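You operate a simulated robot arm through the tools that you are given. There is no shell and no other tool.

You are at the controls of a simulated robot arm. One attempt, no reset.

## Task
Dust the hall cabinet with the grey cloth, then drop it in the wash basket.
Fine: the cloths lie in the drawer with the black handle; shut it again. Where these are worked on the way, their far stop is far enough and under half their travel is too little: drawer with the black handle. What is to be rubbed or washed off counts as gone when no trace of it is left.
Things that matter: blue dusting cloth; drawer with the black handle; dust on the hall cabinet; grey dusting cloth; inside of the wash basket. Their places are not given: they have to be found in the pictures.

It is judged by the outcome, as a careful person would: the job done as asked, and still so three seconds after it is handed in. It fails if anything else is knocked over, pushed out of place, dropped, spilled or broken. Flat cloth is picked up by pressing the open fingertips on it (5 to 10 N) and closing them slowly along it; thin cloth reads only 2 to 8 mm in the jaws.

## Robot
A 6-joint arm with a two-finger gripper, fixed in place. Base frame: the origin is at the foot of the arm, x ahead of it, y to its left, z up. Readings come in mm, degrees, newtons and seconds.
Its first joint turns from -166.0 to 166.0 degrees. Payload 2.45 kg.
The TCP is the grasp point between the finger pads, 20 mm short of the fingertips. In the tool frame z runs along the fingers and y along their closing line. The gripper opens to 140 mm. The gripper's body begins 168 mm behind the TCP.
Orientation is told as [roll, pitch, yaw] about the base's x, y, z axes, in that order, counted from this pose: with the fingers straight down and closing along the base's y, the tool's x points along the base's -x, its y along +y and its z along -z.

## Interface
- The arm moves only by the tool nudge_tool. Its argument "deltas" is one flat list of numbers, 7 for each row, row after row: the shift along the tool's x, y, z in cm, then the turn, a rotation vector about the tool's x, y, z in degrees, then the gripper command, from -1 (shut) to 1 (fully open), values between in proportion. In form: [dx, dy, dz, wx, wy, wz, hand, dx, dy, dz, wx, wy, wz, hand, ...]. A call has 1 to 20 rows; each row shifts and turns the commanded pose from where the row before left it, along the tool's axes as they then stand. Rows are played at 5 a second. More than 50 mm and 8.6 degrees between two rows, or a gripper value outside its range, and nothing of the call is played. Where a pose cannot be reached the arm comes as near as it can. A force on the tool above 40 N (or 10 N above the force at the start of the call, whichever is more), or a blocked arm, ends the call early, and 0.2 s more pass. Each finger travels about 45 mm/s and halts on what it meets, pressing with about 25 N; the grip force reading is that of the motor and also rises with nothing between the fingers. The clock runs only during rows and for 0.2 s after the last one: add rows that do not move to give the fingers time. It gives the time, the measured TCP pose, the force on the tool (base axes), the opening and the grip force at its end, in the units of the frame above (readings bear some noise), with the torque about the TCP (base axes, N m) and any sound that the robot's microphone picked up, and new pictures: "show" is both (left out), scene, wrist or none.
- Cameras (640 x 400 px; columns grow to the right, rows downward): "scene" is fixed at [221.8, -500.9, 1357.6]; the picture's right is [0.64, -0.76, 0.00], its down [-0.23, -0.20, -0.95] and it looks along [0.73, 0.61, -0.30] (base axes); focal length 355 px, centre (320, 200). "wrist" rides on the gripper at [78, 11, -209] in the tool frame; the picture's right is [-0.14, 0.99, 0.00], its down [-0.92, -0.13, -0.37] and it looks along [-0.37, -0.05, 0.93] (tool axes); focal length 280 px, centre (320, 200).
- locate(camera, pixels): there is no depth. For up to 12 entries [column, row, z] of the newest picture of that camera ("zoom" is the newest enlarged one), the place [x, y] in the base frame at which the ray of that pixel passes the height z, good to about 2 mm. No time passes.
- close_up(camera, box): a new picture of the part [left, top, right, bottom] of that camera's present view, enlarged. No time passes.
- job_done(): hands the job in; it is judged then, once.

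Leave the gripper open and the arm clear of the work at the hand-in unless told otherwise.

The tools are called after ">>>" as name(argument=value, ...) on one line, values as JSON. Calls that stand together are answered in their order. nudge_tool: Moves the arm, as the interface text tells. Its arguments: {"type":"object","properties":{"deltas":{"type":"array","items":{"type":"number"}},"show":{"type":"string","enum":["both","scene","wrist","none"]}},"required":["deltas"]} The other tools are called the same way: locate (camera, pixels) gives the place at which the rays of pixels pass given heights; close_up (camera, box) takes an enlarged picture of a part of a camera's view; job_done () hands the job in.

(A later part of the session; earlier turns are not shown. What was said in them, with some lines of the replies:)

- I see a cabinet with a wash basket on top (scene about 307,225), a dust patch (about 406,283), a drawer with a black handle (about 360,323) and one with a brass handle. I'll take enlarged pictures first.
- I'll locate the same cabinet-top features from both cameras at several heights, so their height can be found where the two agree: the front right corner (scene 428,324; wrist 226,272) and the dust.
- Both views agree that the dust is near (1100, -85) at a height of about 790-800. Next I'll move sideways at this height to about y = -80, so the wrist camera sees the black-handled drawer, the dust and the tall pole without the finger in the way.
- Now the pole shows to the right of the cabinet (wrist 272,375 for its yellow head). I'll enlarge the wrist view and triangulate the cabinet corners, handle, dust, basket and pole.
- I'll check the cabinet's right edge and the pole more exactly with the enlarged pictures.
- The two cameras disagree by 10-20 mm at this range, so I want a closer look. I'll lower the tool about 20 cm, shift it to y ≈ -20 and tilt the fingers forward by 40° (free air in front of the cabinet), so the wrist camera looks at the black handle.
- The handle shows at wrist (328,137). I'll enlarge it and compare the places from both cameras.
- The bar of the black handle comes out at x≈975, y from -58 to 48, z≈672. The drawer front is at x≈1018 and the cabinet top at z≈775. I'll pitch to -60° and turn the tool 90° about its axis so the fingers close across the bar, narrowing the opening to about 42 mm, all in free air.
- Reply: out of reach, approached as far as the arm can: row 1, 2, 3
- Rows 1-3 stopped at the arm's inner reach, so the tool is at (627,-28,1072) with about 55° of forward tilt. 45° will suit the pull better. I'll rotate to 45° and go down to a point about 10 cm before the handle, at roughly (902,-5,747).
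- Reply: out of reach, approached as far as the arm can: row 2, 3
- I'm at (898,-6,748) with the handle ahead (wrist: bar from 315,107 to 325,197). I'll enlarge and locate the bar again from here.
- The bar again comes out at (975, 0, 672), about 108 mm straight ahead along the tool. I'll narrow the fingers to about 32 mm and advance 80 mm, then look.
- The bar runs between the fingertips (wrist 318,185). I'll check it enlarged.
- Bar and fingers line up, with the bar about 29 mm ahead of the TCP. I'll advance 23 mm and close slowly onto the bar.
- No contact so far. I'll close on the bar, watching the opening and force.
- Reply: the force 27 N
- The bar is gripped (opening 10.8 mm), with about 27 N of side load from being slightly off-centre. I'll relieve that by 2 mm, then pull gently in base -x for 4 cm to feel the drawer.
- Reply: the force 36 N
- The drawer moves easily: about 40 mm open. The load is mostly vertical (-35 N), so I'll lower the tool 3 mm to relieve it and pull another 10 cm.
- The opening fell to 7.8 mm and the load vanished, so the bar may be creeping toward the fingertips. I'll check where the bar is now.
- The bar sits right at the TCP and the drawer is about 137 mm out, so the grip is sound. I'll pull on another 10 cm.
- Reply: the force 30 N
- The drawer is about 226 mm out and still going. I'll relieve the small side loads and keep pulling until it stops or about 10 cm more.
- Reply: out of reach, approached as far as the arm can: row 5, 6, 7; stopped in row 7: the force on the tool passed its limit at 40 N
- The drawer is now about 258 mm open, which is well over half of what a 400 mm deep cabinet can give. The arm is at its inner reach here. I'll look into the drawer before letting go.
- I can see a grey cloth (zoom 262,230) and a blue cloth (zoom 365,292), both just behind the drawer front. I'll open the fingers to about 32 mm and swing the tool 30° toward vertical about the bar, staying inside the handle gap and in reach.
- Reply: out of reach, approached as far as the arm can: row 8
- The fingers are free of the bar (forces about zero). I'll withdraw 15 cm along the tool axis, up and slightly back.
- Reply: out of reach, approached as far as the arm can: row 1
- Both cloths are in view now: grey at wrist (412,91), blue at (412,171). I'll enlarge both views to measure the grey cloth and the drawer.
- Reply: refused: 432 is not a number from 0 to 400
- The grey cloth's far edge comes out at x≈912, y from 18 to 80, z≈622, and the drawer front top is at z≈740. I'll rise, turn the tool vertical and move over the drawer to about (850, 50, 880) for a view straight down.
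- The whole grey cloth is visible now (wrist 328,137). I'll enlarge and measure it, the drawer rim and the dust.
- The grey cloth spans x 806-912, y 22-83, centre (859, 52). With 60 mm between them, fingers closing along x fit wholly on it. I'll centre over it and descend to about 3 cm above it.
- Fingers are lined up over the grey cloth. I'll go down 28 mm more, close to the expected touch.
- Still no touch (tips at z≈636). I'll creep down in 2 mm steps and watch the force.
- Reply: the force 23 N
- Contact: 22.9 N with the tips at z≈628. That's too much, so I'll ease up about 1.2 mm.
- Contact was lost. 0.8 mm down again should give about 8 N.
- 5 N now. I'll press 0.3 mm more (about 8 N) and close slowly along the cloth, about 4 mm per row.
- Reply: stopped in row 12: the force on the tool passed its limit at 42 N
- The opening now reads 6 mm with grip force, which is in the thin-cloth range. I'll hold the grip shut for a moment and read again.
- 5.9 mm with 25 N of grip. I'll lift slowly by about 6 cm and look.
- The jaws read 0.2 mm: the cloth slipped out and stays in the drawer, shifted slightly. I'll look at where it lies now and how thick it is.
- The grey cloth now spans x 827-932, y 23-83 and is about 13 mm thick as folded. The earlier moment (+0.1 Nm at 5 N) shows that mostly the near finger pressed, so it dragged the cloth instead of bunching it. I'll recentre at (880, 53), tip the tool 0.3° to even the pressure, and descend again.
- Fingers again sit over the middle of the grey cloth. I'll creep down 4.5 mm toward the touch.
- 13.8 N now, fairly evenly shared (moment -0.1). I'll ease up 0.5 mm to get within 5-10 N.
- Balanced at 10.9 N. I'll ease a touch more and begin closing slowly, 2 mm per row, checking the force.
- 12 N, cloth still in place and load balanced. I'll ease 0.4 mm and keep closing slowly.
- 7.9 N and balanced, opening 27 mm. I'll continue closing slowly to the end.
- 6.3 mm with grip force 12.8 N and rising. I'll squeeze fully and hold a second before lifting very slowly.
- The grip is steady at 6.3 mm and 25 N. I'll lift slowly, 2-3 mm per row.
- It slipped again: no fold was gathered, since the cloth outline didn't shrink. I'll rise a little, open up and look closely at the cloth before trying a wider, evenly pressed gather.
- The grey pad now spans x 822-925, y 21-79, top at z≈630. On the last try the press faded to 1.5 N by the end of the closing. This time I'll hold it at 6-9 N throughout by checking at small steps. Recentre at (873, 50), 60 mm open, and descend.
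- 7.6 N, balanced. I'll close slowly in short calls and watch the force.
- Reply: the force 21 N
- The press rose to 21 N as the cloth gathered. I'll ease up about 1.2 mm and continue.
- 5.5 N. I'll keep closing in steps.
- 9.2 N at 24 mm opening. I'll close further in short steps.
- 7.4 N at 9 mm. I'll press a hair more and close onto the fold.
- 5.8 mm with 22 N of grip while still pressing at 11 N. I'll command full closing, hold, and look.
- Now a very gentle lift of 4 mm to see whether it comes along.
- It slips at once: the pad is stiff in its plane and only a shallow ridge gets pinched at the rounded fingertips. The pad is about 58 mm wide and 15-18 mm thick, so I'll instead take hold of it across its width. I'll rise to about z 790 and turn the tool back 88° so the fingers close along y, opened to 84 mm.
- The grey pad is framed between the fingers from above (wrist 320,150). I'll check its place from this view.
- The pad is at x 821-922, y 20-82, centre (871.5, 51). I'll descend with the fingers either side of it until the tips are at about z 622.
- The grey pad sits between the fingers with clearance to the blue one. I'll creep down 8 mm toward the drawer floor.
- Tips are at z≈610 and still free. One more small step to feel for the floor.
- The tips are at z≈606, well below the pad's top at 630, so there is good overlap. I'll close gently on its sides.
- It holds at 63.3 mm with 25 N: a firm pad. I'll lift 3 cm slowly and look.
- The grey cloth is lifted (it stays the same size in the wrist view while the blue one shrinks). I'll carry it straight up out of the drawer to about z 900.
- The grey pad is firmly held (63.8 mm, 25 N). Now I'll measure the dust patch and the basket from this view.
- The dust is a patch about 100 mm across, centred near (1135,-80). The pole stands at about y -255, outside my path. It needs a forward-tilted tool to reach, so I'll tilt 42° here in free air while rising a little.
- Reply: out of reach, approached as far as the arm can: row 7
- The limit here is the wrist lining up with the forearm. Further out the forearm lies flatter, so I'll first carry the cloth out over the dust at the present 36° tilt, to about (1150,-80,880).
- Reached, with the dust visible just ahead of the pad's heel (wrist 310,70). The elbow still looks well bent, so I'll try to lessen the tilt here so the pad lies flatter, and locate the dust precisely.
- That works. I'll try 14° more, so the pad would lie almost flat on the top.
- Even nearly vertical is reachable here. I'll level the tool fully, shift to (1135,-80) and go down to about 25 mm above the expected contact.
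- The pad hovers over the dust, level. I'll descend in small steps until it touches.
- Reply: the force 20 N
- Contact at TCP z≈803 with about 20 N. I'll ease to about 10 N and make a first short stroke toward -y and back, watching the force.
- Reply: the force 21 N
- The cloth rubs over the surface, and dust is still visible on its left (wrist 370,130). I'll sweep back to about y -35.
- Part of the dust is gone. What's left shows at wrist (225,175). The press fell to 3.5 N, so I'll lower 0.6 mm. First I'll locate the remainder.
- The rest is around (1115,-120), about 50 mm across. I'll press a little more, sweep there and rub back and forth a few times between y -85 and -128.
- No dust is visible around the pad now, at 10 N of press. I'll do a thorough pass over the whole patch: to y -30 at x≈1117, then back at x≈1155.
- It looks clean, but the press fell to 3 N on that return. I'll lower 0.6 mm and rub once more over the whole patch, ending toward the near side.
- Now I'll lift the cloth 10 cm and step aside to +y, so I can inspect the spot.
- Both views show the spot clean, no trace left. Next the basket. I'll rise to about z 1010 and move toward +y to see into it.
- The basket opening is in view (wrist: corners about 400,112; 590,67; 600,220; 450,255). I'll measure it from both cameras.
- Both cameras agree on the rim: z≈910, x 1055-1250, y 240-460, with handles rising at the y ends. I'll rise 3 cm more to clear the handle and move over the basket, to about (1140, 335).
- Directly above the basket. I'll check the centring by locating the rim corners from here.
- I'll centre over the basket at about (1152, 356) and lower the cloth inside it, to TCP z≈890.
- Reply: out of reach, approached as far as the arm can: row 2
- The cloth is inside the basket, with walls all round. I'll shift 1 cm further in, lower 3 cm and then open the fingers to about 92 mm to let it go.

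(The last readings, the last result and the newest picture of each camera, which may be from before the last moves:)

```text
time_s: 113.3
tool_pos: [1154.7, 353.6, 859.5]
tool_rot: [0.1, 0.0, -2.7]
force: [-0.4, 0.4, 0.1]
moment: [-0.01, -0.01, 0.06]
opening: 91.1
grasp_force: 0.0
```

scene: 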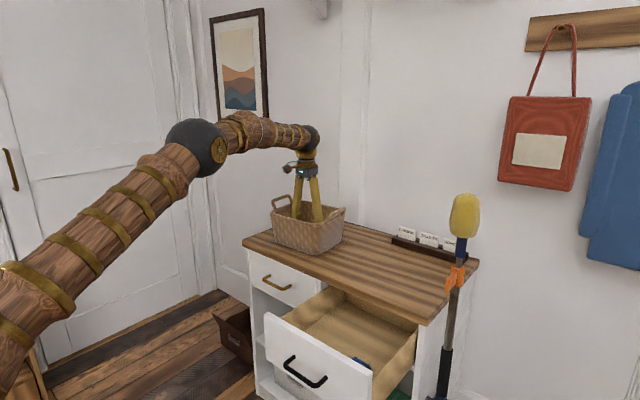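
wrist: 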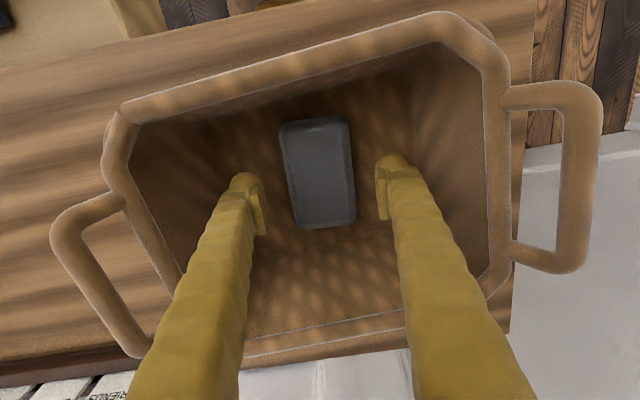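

The cloth lies on the basket floor, free of the fingers. I'll raise the gripper straight up out of the basket by 18 cm.

>>> nudge_tool(deltas=[0, 0, -2, 0, 0, 0, 0.3, 0, 0, -3, 0, 0, 0, 0.3, 0, 0, -3, 0, 0, 0, 0.3, 0, 0, -3, 0, 0, 0, 0.3, 0, 0, -3, 0, 0, 0, 0.3, 0, 0, -3, 0, 0, 0, 0.3, 0.5, -1, -1, 0, 0, 0, 0.3, 0, 0, 0, 0, 0, 0, 0.3], show="both")

>>> close_up(camera="wrist", box=[200, 40, 480, 240])

```text
time_s: 115.1
tool_pos: [1145.0, 342.1, 1039.1]
tool_rot: [0.1, -0.1, -2.7]
force: [-0.7, 0.4, -0.6]
moment: [0.0, 0.01, -0.01]
opening: 91.0
grasp_force: 0.0
out of reach, approached as far as the arm can: row 6
```

scene: 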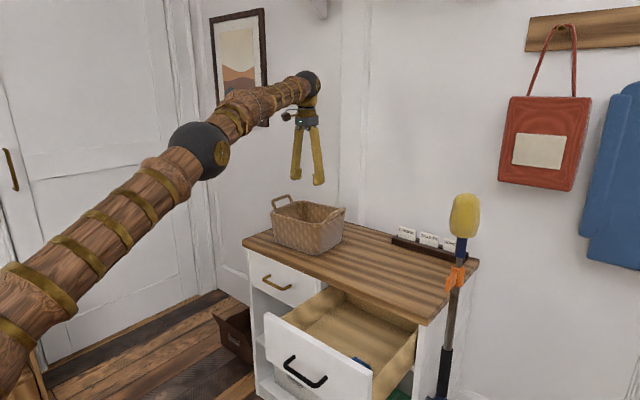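
wrist: 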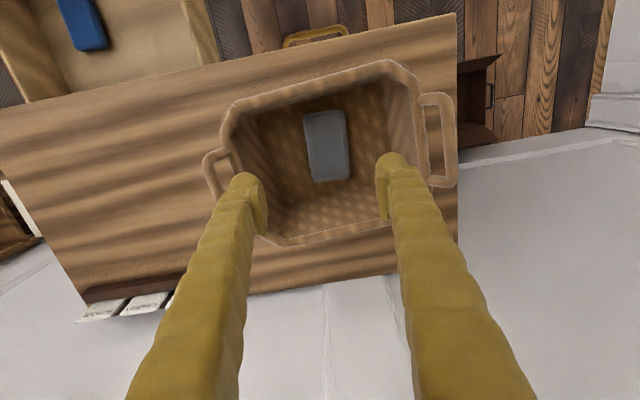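

```text
2.00 times, centred on (340, 140) of wrist
```

zoom: 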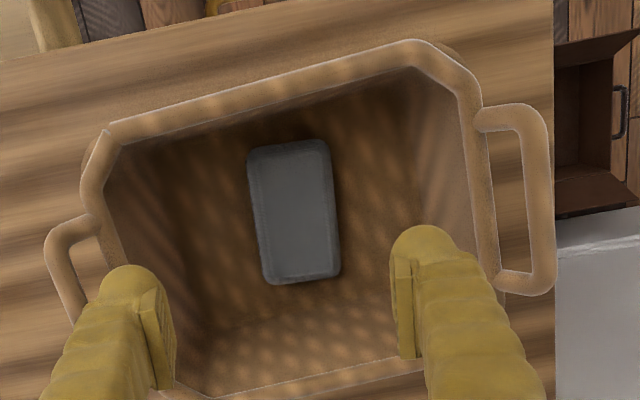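

The grey cloth rests in the basket. Now the drawer: I'll go back over the cabinet at this height to in front of the drawer, about (660,-5,1000), and close the fingers on the way.

>>> nudge_tool(deltas=[2.93, -2.31, 0, 0, 0, 0, 0.3, 2.93, -2.31, 0, 0, 0, 0, 0.3, 2.93, -2.31, 0, 0, 0, 0, 0.3, 2.93, -2.31, 0, 0, 0, 0, 0, 2.93, -2.31, 0.3, 0, 0, 0, -0.5, 2.93, -2.31, 0.3, 0, 0, 0, -1, 2.93, -2.31, 0.3, 0, 0, 0, -1, 2.93, -2.31, 0.3, 0, 0, 0, -1, 2.93, -2.31, 0.3, 0, 0, 0, -1, 2.93, -2.31, 0.3, 0, 0, 0, -1, 2.93, -2.31, 0.3, 0, 0, 0, -1, 2.93, -2.31, 0.3, 0, 0, 0, -1, 2.93, -2.31, 0.3, 0, 0, 0, -1, 2.93, -2.31, 0.3, 0, 0, 0, -1, 2.93, -2.31, 0.3, 0, 0, 0, -1, 2.93, -2.31, 0.3, 0, 0, 0, -1, 0, 0, 0, 0, 0, -2.7, -1], show="both")

```text
time_s: 118.7
tool_pos: [659.3, -5.3, 1001.3]
tool_rot: [0.1, -0.1, 0.0]
force: [0.1, -0.1, -0.6]
moment: [0.0, -0.02, -0.01]
opening: 0.2
grasp_force: 25.1
```

scene: 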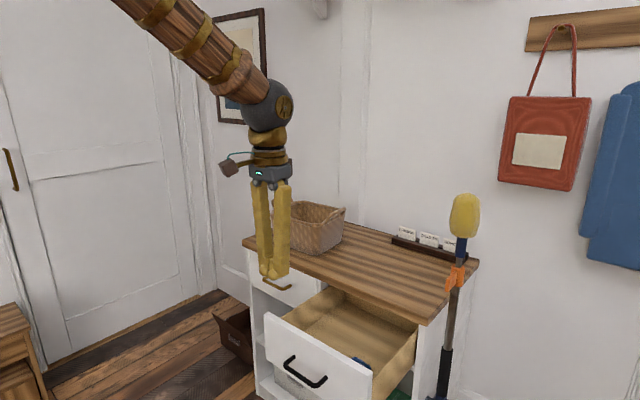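
wrist: 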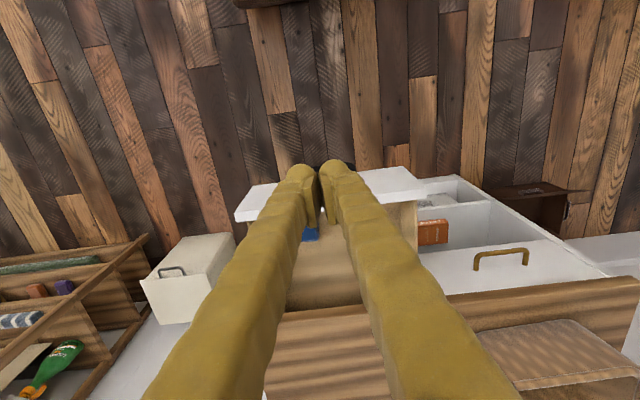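

In front of the drawer with the fingers shut. I'll go straight down to TCP z≈676, the handle bar's height, staying about 35 mm short of the bar.

>>> nudge_tool(deltas=[0.5, 0, 3.6, 0, 0, 0, -1, 0, 0, 3.6, 0, 0, 0, -1, 0, 0, 3.6, 0, 0, 0, -1, 0, 0, 3.6, 0, 0, 0, -1, 0, 0, 3.6, 0, 0, 0, -1, 0, 0, 3.6, 0, 0, 0, -1, 0, 0, 3.6, 0, 0, 0, -1, 0, 0, 3.6, 0, 0, 0, -1, 0, 0, 3.6, 0, 0, 0, -1, 0, 0, 0, 0, 0, 0, -1], show="both")

>>> close_up(camera="scene", box=[230, 270, 430, 400])

```text
time_s: 120.9
tool_pos: [653.9, -4.8, 677.1]
tool_rot: [0.2, 0.0, 0.0]
force: [-0.8, 0.4, -0.3]
moment: [0.04, 0.02, 0.02]
opening: 0.1
grasp_force: 25.1
```

scene: 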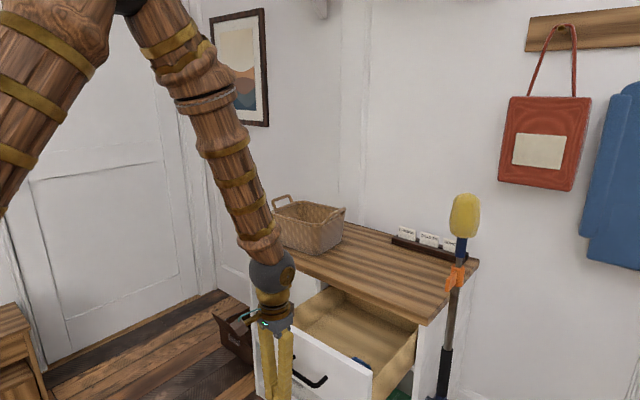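
wrist: 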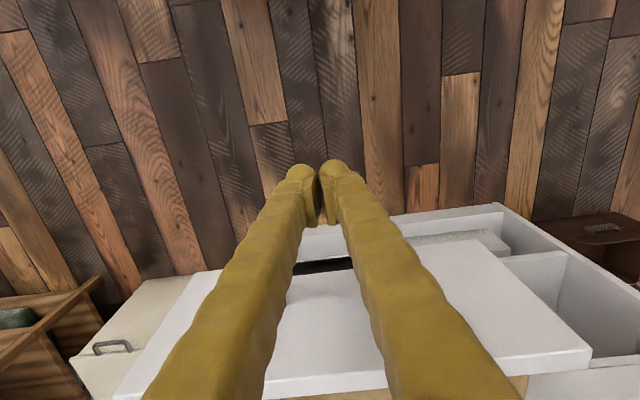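

```text
3.08 times, centred on (330, 335) of scene
```

zoom: 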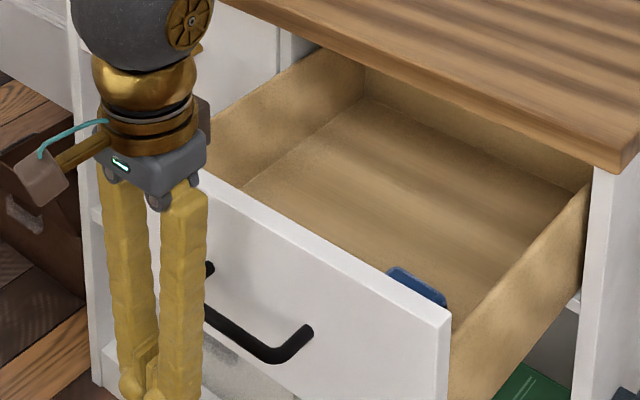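

The fingers stand just in front of the bar's middle. I'll push in +x steadily, first 20 cm.

>>> nudge_tool(deltas=[-1.2, 0, 0, 0, 0, 0, -1, -1.2, 0, 0, 0, 0, 0, -1, -1.2, 0, 0, 0, 0, 0, -1, -1, 0, 0, 0, 0, 0, -1, -1, 0, 0, 0, 0, 0, -1, -1.2, 0, 0, 0, 0, 0, -1, -1.2, 0, 0, 0, 0, 0, -1, -1.2, 0, 0, 0, 0, 0, -1, -1.2, 0, 0, 0, 0, 0, -1, -1.2, 0, 0, 0, 0, 0, -1, -1.2, 0, 0, 0, 0, 0, -1, -1.2, 0, 0, 0, 0, 0, -1, -1.2, 0, 0, 0, 0, 0, -1, -1.2, 0, 0, 0, 0, 0, -1, -1.2, 0, 0, 0, 0, 0, -1, -1.2, 0, 0, 0, 0, 0, -1], show="both")

```text
time_s: 124.3
tool_pos: [843.1, -4.4, 679.4]
tool_rot: [0.1, -0.1, -0.1]
force: [0.0, -0.9, -0.1]
moment: [-0.02, 0.0, -0.01]
opening: 0.2
grasp_force: 29.2
```

scene: 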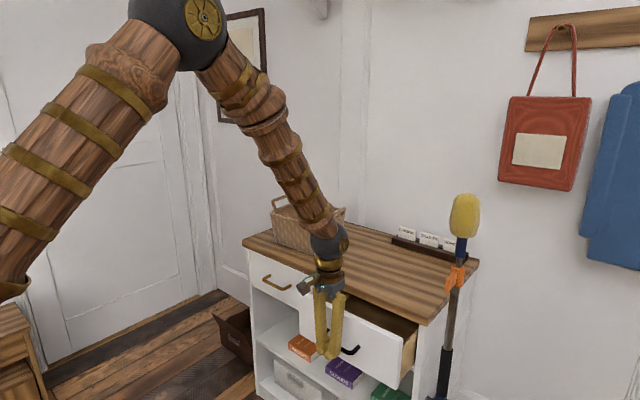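
wrist: 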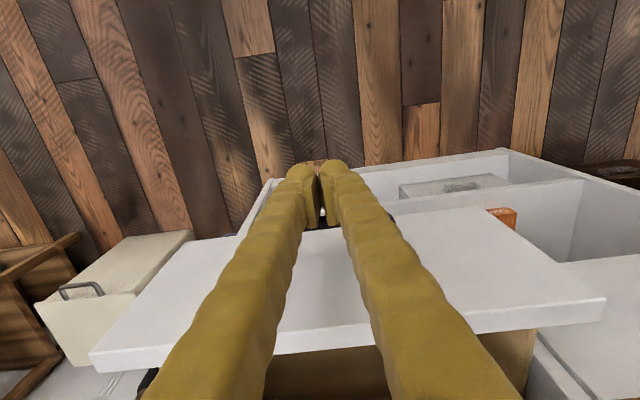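

The drawer slides in smoothly. I'll push on 8 cm, then slower until the stop is felt.

>>> nudge_tool(deltas=[-1.2, 0, 0, 0, 0, 0, -1, -1.2, 0, 0, 0, 0, 0, -1, -1.2, 0, 0, 0, 0, 0, -1, -1.2, 0, 0, 0, 0, 0, -1, -1.2, 0, 0, 0, 0, 0, -1, -1.2, 0, 0, 0, 0, 0, -1, -1, 0, 0, 0, 0, 0, -1, -0.5, 0, 0, 0, 0, 0, -1, -0.5, 0, 0, 0, 0, 0, -1, -0.4, 0, 0, 0, 0, 0, -1, -0.3, 0, 0, 0, 0, 0, -1, -0.3, 0, 0, 0, 0, 0, -1, 0, 0, 0, 0, 0, 0, -1], show="both")

```text
time_s: 127.1
tool_pos: [944.4, -3.1, 678.3]
tool_rot: [0.1, -0.2, -0.1]
force: [-0.3, -0.8, -0.2]
moment: [-0.02, -0.03, 0.01]
opening: 0.0
grasp_force: 29.5
```

scene: 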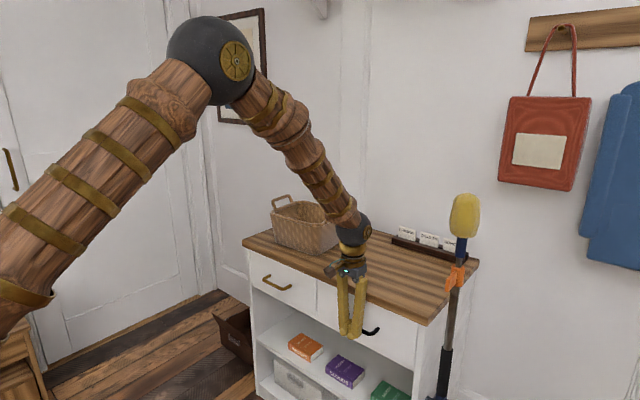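
wrist: 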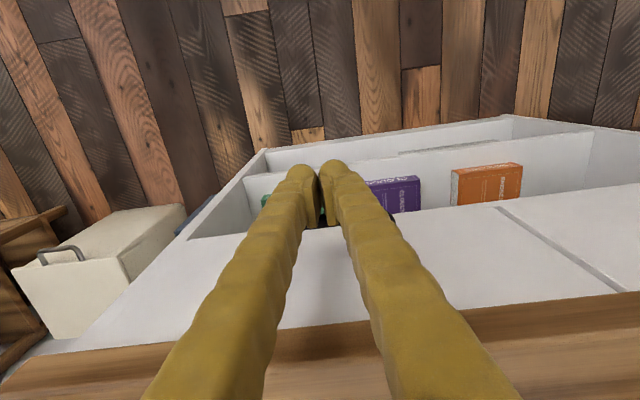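

Almost shut (tool x 944, no stop felt yet). I'll creep on in 3 mm steps.

>>> nudge_tool(deltas=[-0.3, 0, 0, 0, 0, 0, -1, -0.3, 0, 0, 0, 0, 0, -1, -0.3, 0, 0, 0, 0, 0, -1, 0, 0, 0, 0, 0, 0, -1], show="none")

```text
time_s: 127.8
tool_pos: [948.1, -4.5, 676.8]
tool_rot: [0.1, 0.5, 0.0]
force: [-3.6, 0.2, -2.2]
moment: [0.01, 0.11, 0.04]
opening: 6.1
grasp_force: 29.3
stopped in row 3: the force on the tool passed its limit at 46 N (the readings are from after the stop); the commanded pose is now the measured one
```

The stop was felt (over 46 N at x≈949), so the drawer is at its end. I'll back off 5 cm and inspect.

>>> nudge_tool(deltas=[0.5, 0, 0, 0, 0, 0, -1, 1.5, 0, 0, 0, 0, 0, -1, 2, 0, 0, 0, 0, 0, -1, 2, 0, 0, 0, 0, 0, -1, 2, 0, 0, 0, 0, 0, -1, 0, 0, 0, 0, 0, 0, -1], show="both")

>>> close_up(camera="scene", box=[230, 240, 450, 400])

```text
time_s: 129.2
tool_pos: [869.7, -5.5, 678.8]
tool_rot: [0.1, 0.4, 0.0]
force: [-0.5, 0.3, -0.6]
moment: [0.0, 0.03, 0.0]
opening: 0.0
grasp_force: 29.4
```

scene: 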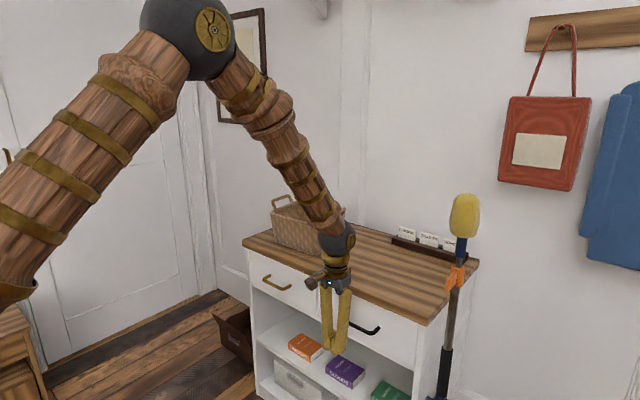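
wrist: 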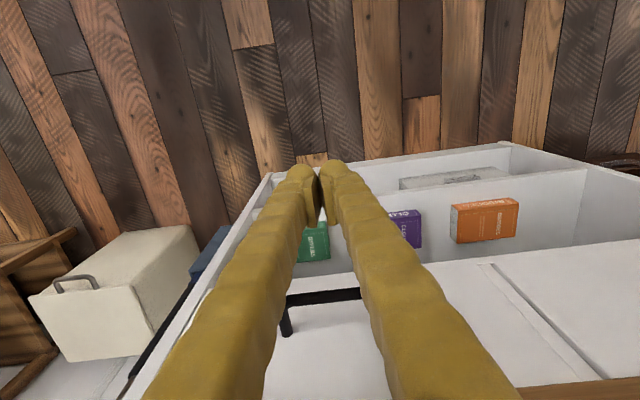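

```text
2.50 times, centred on (340, 320) of scene
```

zoom: 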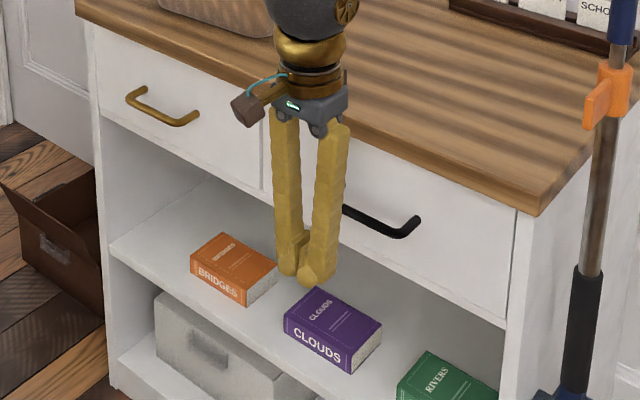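

The drawer front is flush. I'll retreat back and up, clear of everything, to about (650,-5,1180) and open the gripper.

>>> nudge_tool(deltas=[3, 0, 0, 0, 0, 0, -1, 3, 0, -2, 0, 0, 0, -1, 3, 0, -4, 0, 0, 0, -1, 3, 0, -4, 0, 0, 0, -1, 2, 0, -4, 0, 0, 0, -1, 2, 0, -4, 0, 0, 0, -1, 2, 0, -4, 0, 0, 0, -1, 2, 0, -4, 0, 0, 0, -1, 1, 0, -4, 0, 0, 0, -0.5, 0, 0, -4, 0, 0, 0, 0, 0, 0, -4, 0, 0, 0, 0.5, 0, 0, -4, 0, 0, 0, 1, 0, 0, -4, 0, 0, 0, 1, 0, 2, -2, 0, 0, 0, 1, 0, 2, 0, 0, 0, 0, 1, 0, 2, 0, 0, 0, 0, 1, 0, 0, 0, 0, 0, 0, 1], show="both")

>>> close_up(camera="scene", box=[230, 180, 490, 342])

>>> close_up(camera="wrist", box=[200, 170, 560, 400])

```text
time_s: 132.8
tool_pos: [661.0, 55.4, 1159.4]
tool_rot: [0.1, 0.3, 0.0]
force: [-0.1, -0.3, -0.7]
moment: [-0.01, -0.01, -0.01]
opening: 139.9
grasp_force: 0.0
```

scene: 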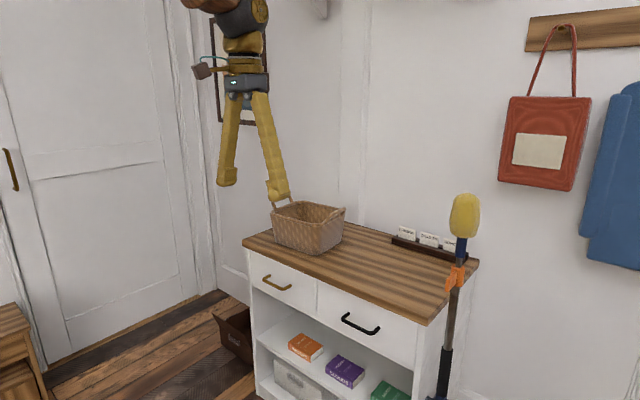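
wrist: 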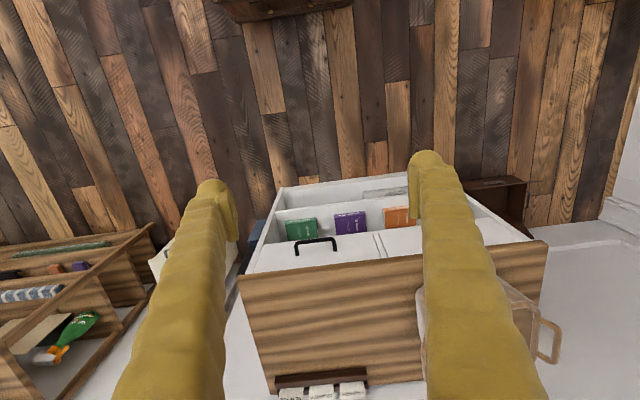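

```text
2.46 times, centred on (360, 261) of scene
```

zoom: 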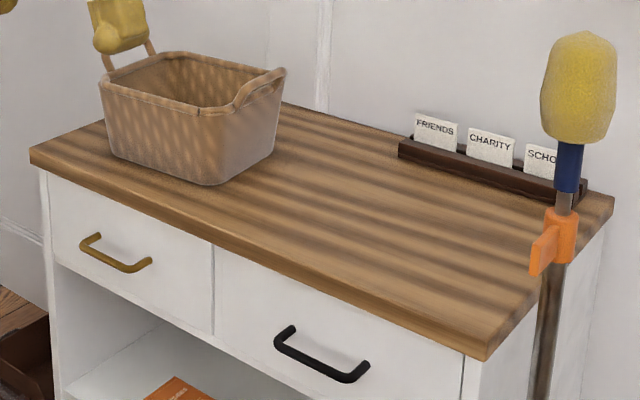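

```text
1.74 times, centred on (380, 285) of wrist
```

zoom: 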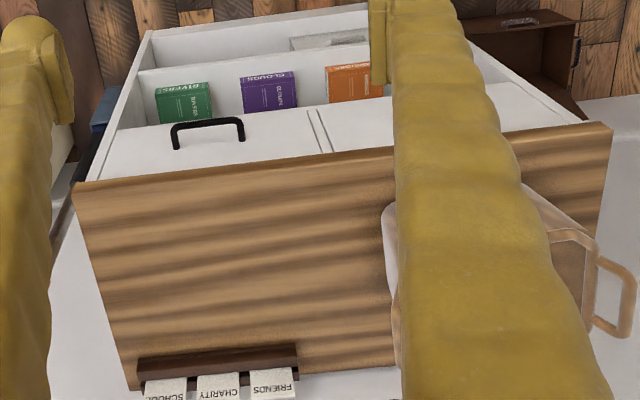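

The handle is exactly where it was at the start, so the drawer is shut; basket, cards and pole are unmoved. One last close look at the former dust spot from both cameras.

>>> close_up(camera="scene", box=[375, 255, 445, 310])

>>> close_up(camera="wrist", box=[240, 260, 400, 380])

```text
7.27 times, centred on (410, 282) of scene
```

zoom: 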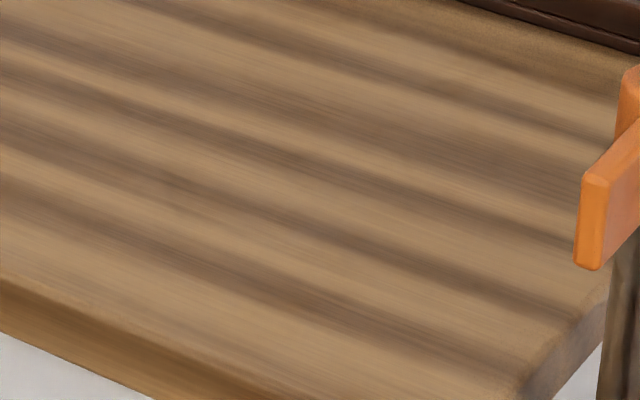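

```text
3.33 times, centred on (320, 320) of wrist
```

zoom: 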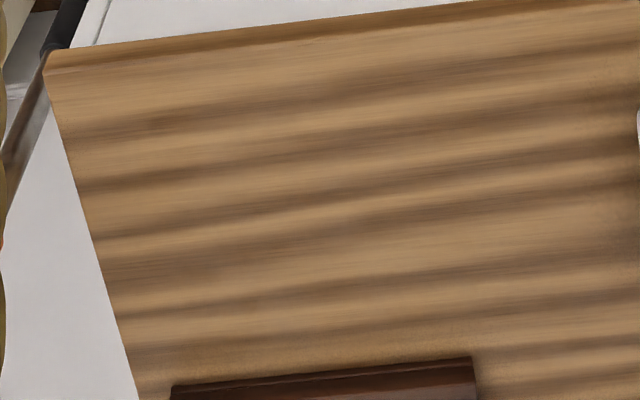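

No trace of dust shows in either view. The grey cloth is in the basket, the blue one is still in the shut drawer, the gripper is open and the arm is clear. I'm handing in the job.

>>> job_done()

```text
The job is handed in.
```

I dusted the hall cabinet with the grey cloth, dropped the cloth in the wash basket and shut the drawer, then handed the job in. I haven't been given the verdict.

- **Dust:** no trace of the patch shows in close-ups from either camera.
- **Grey cloth:** it lies flat on the floor of the basket.
- **Drawer:** it opened about 26 cm, where the arm reached its limit, so I don't know if that was the drawer's far stop. It is shut again, with the handle back where it started and the blue cloth still inside.
- **Surroundings:** the basket, card holder and pole look unmoved. The gripper is open and the arm is clear.

Picking the cloth up by pressing and closing the fingers failed three times. Those tries pushed it up to about 2 cm across the drawer floor. I then gripped it across its width, which held through the wiping and the carry.
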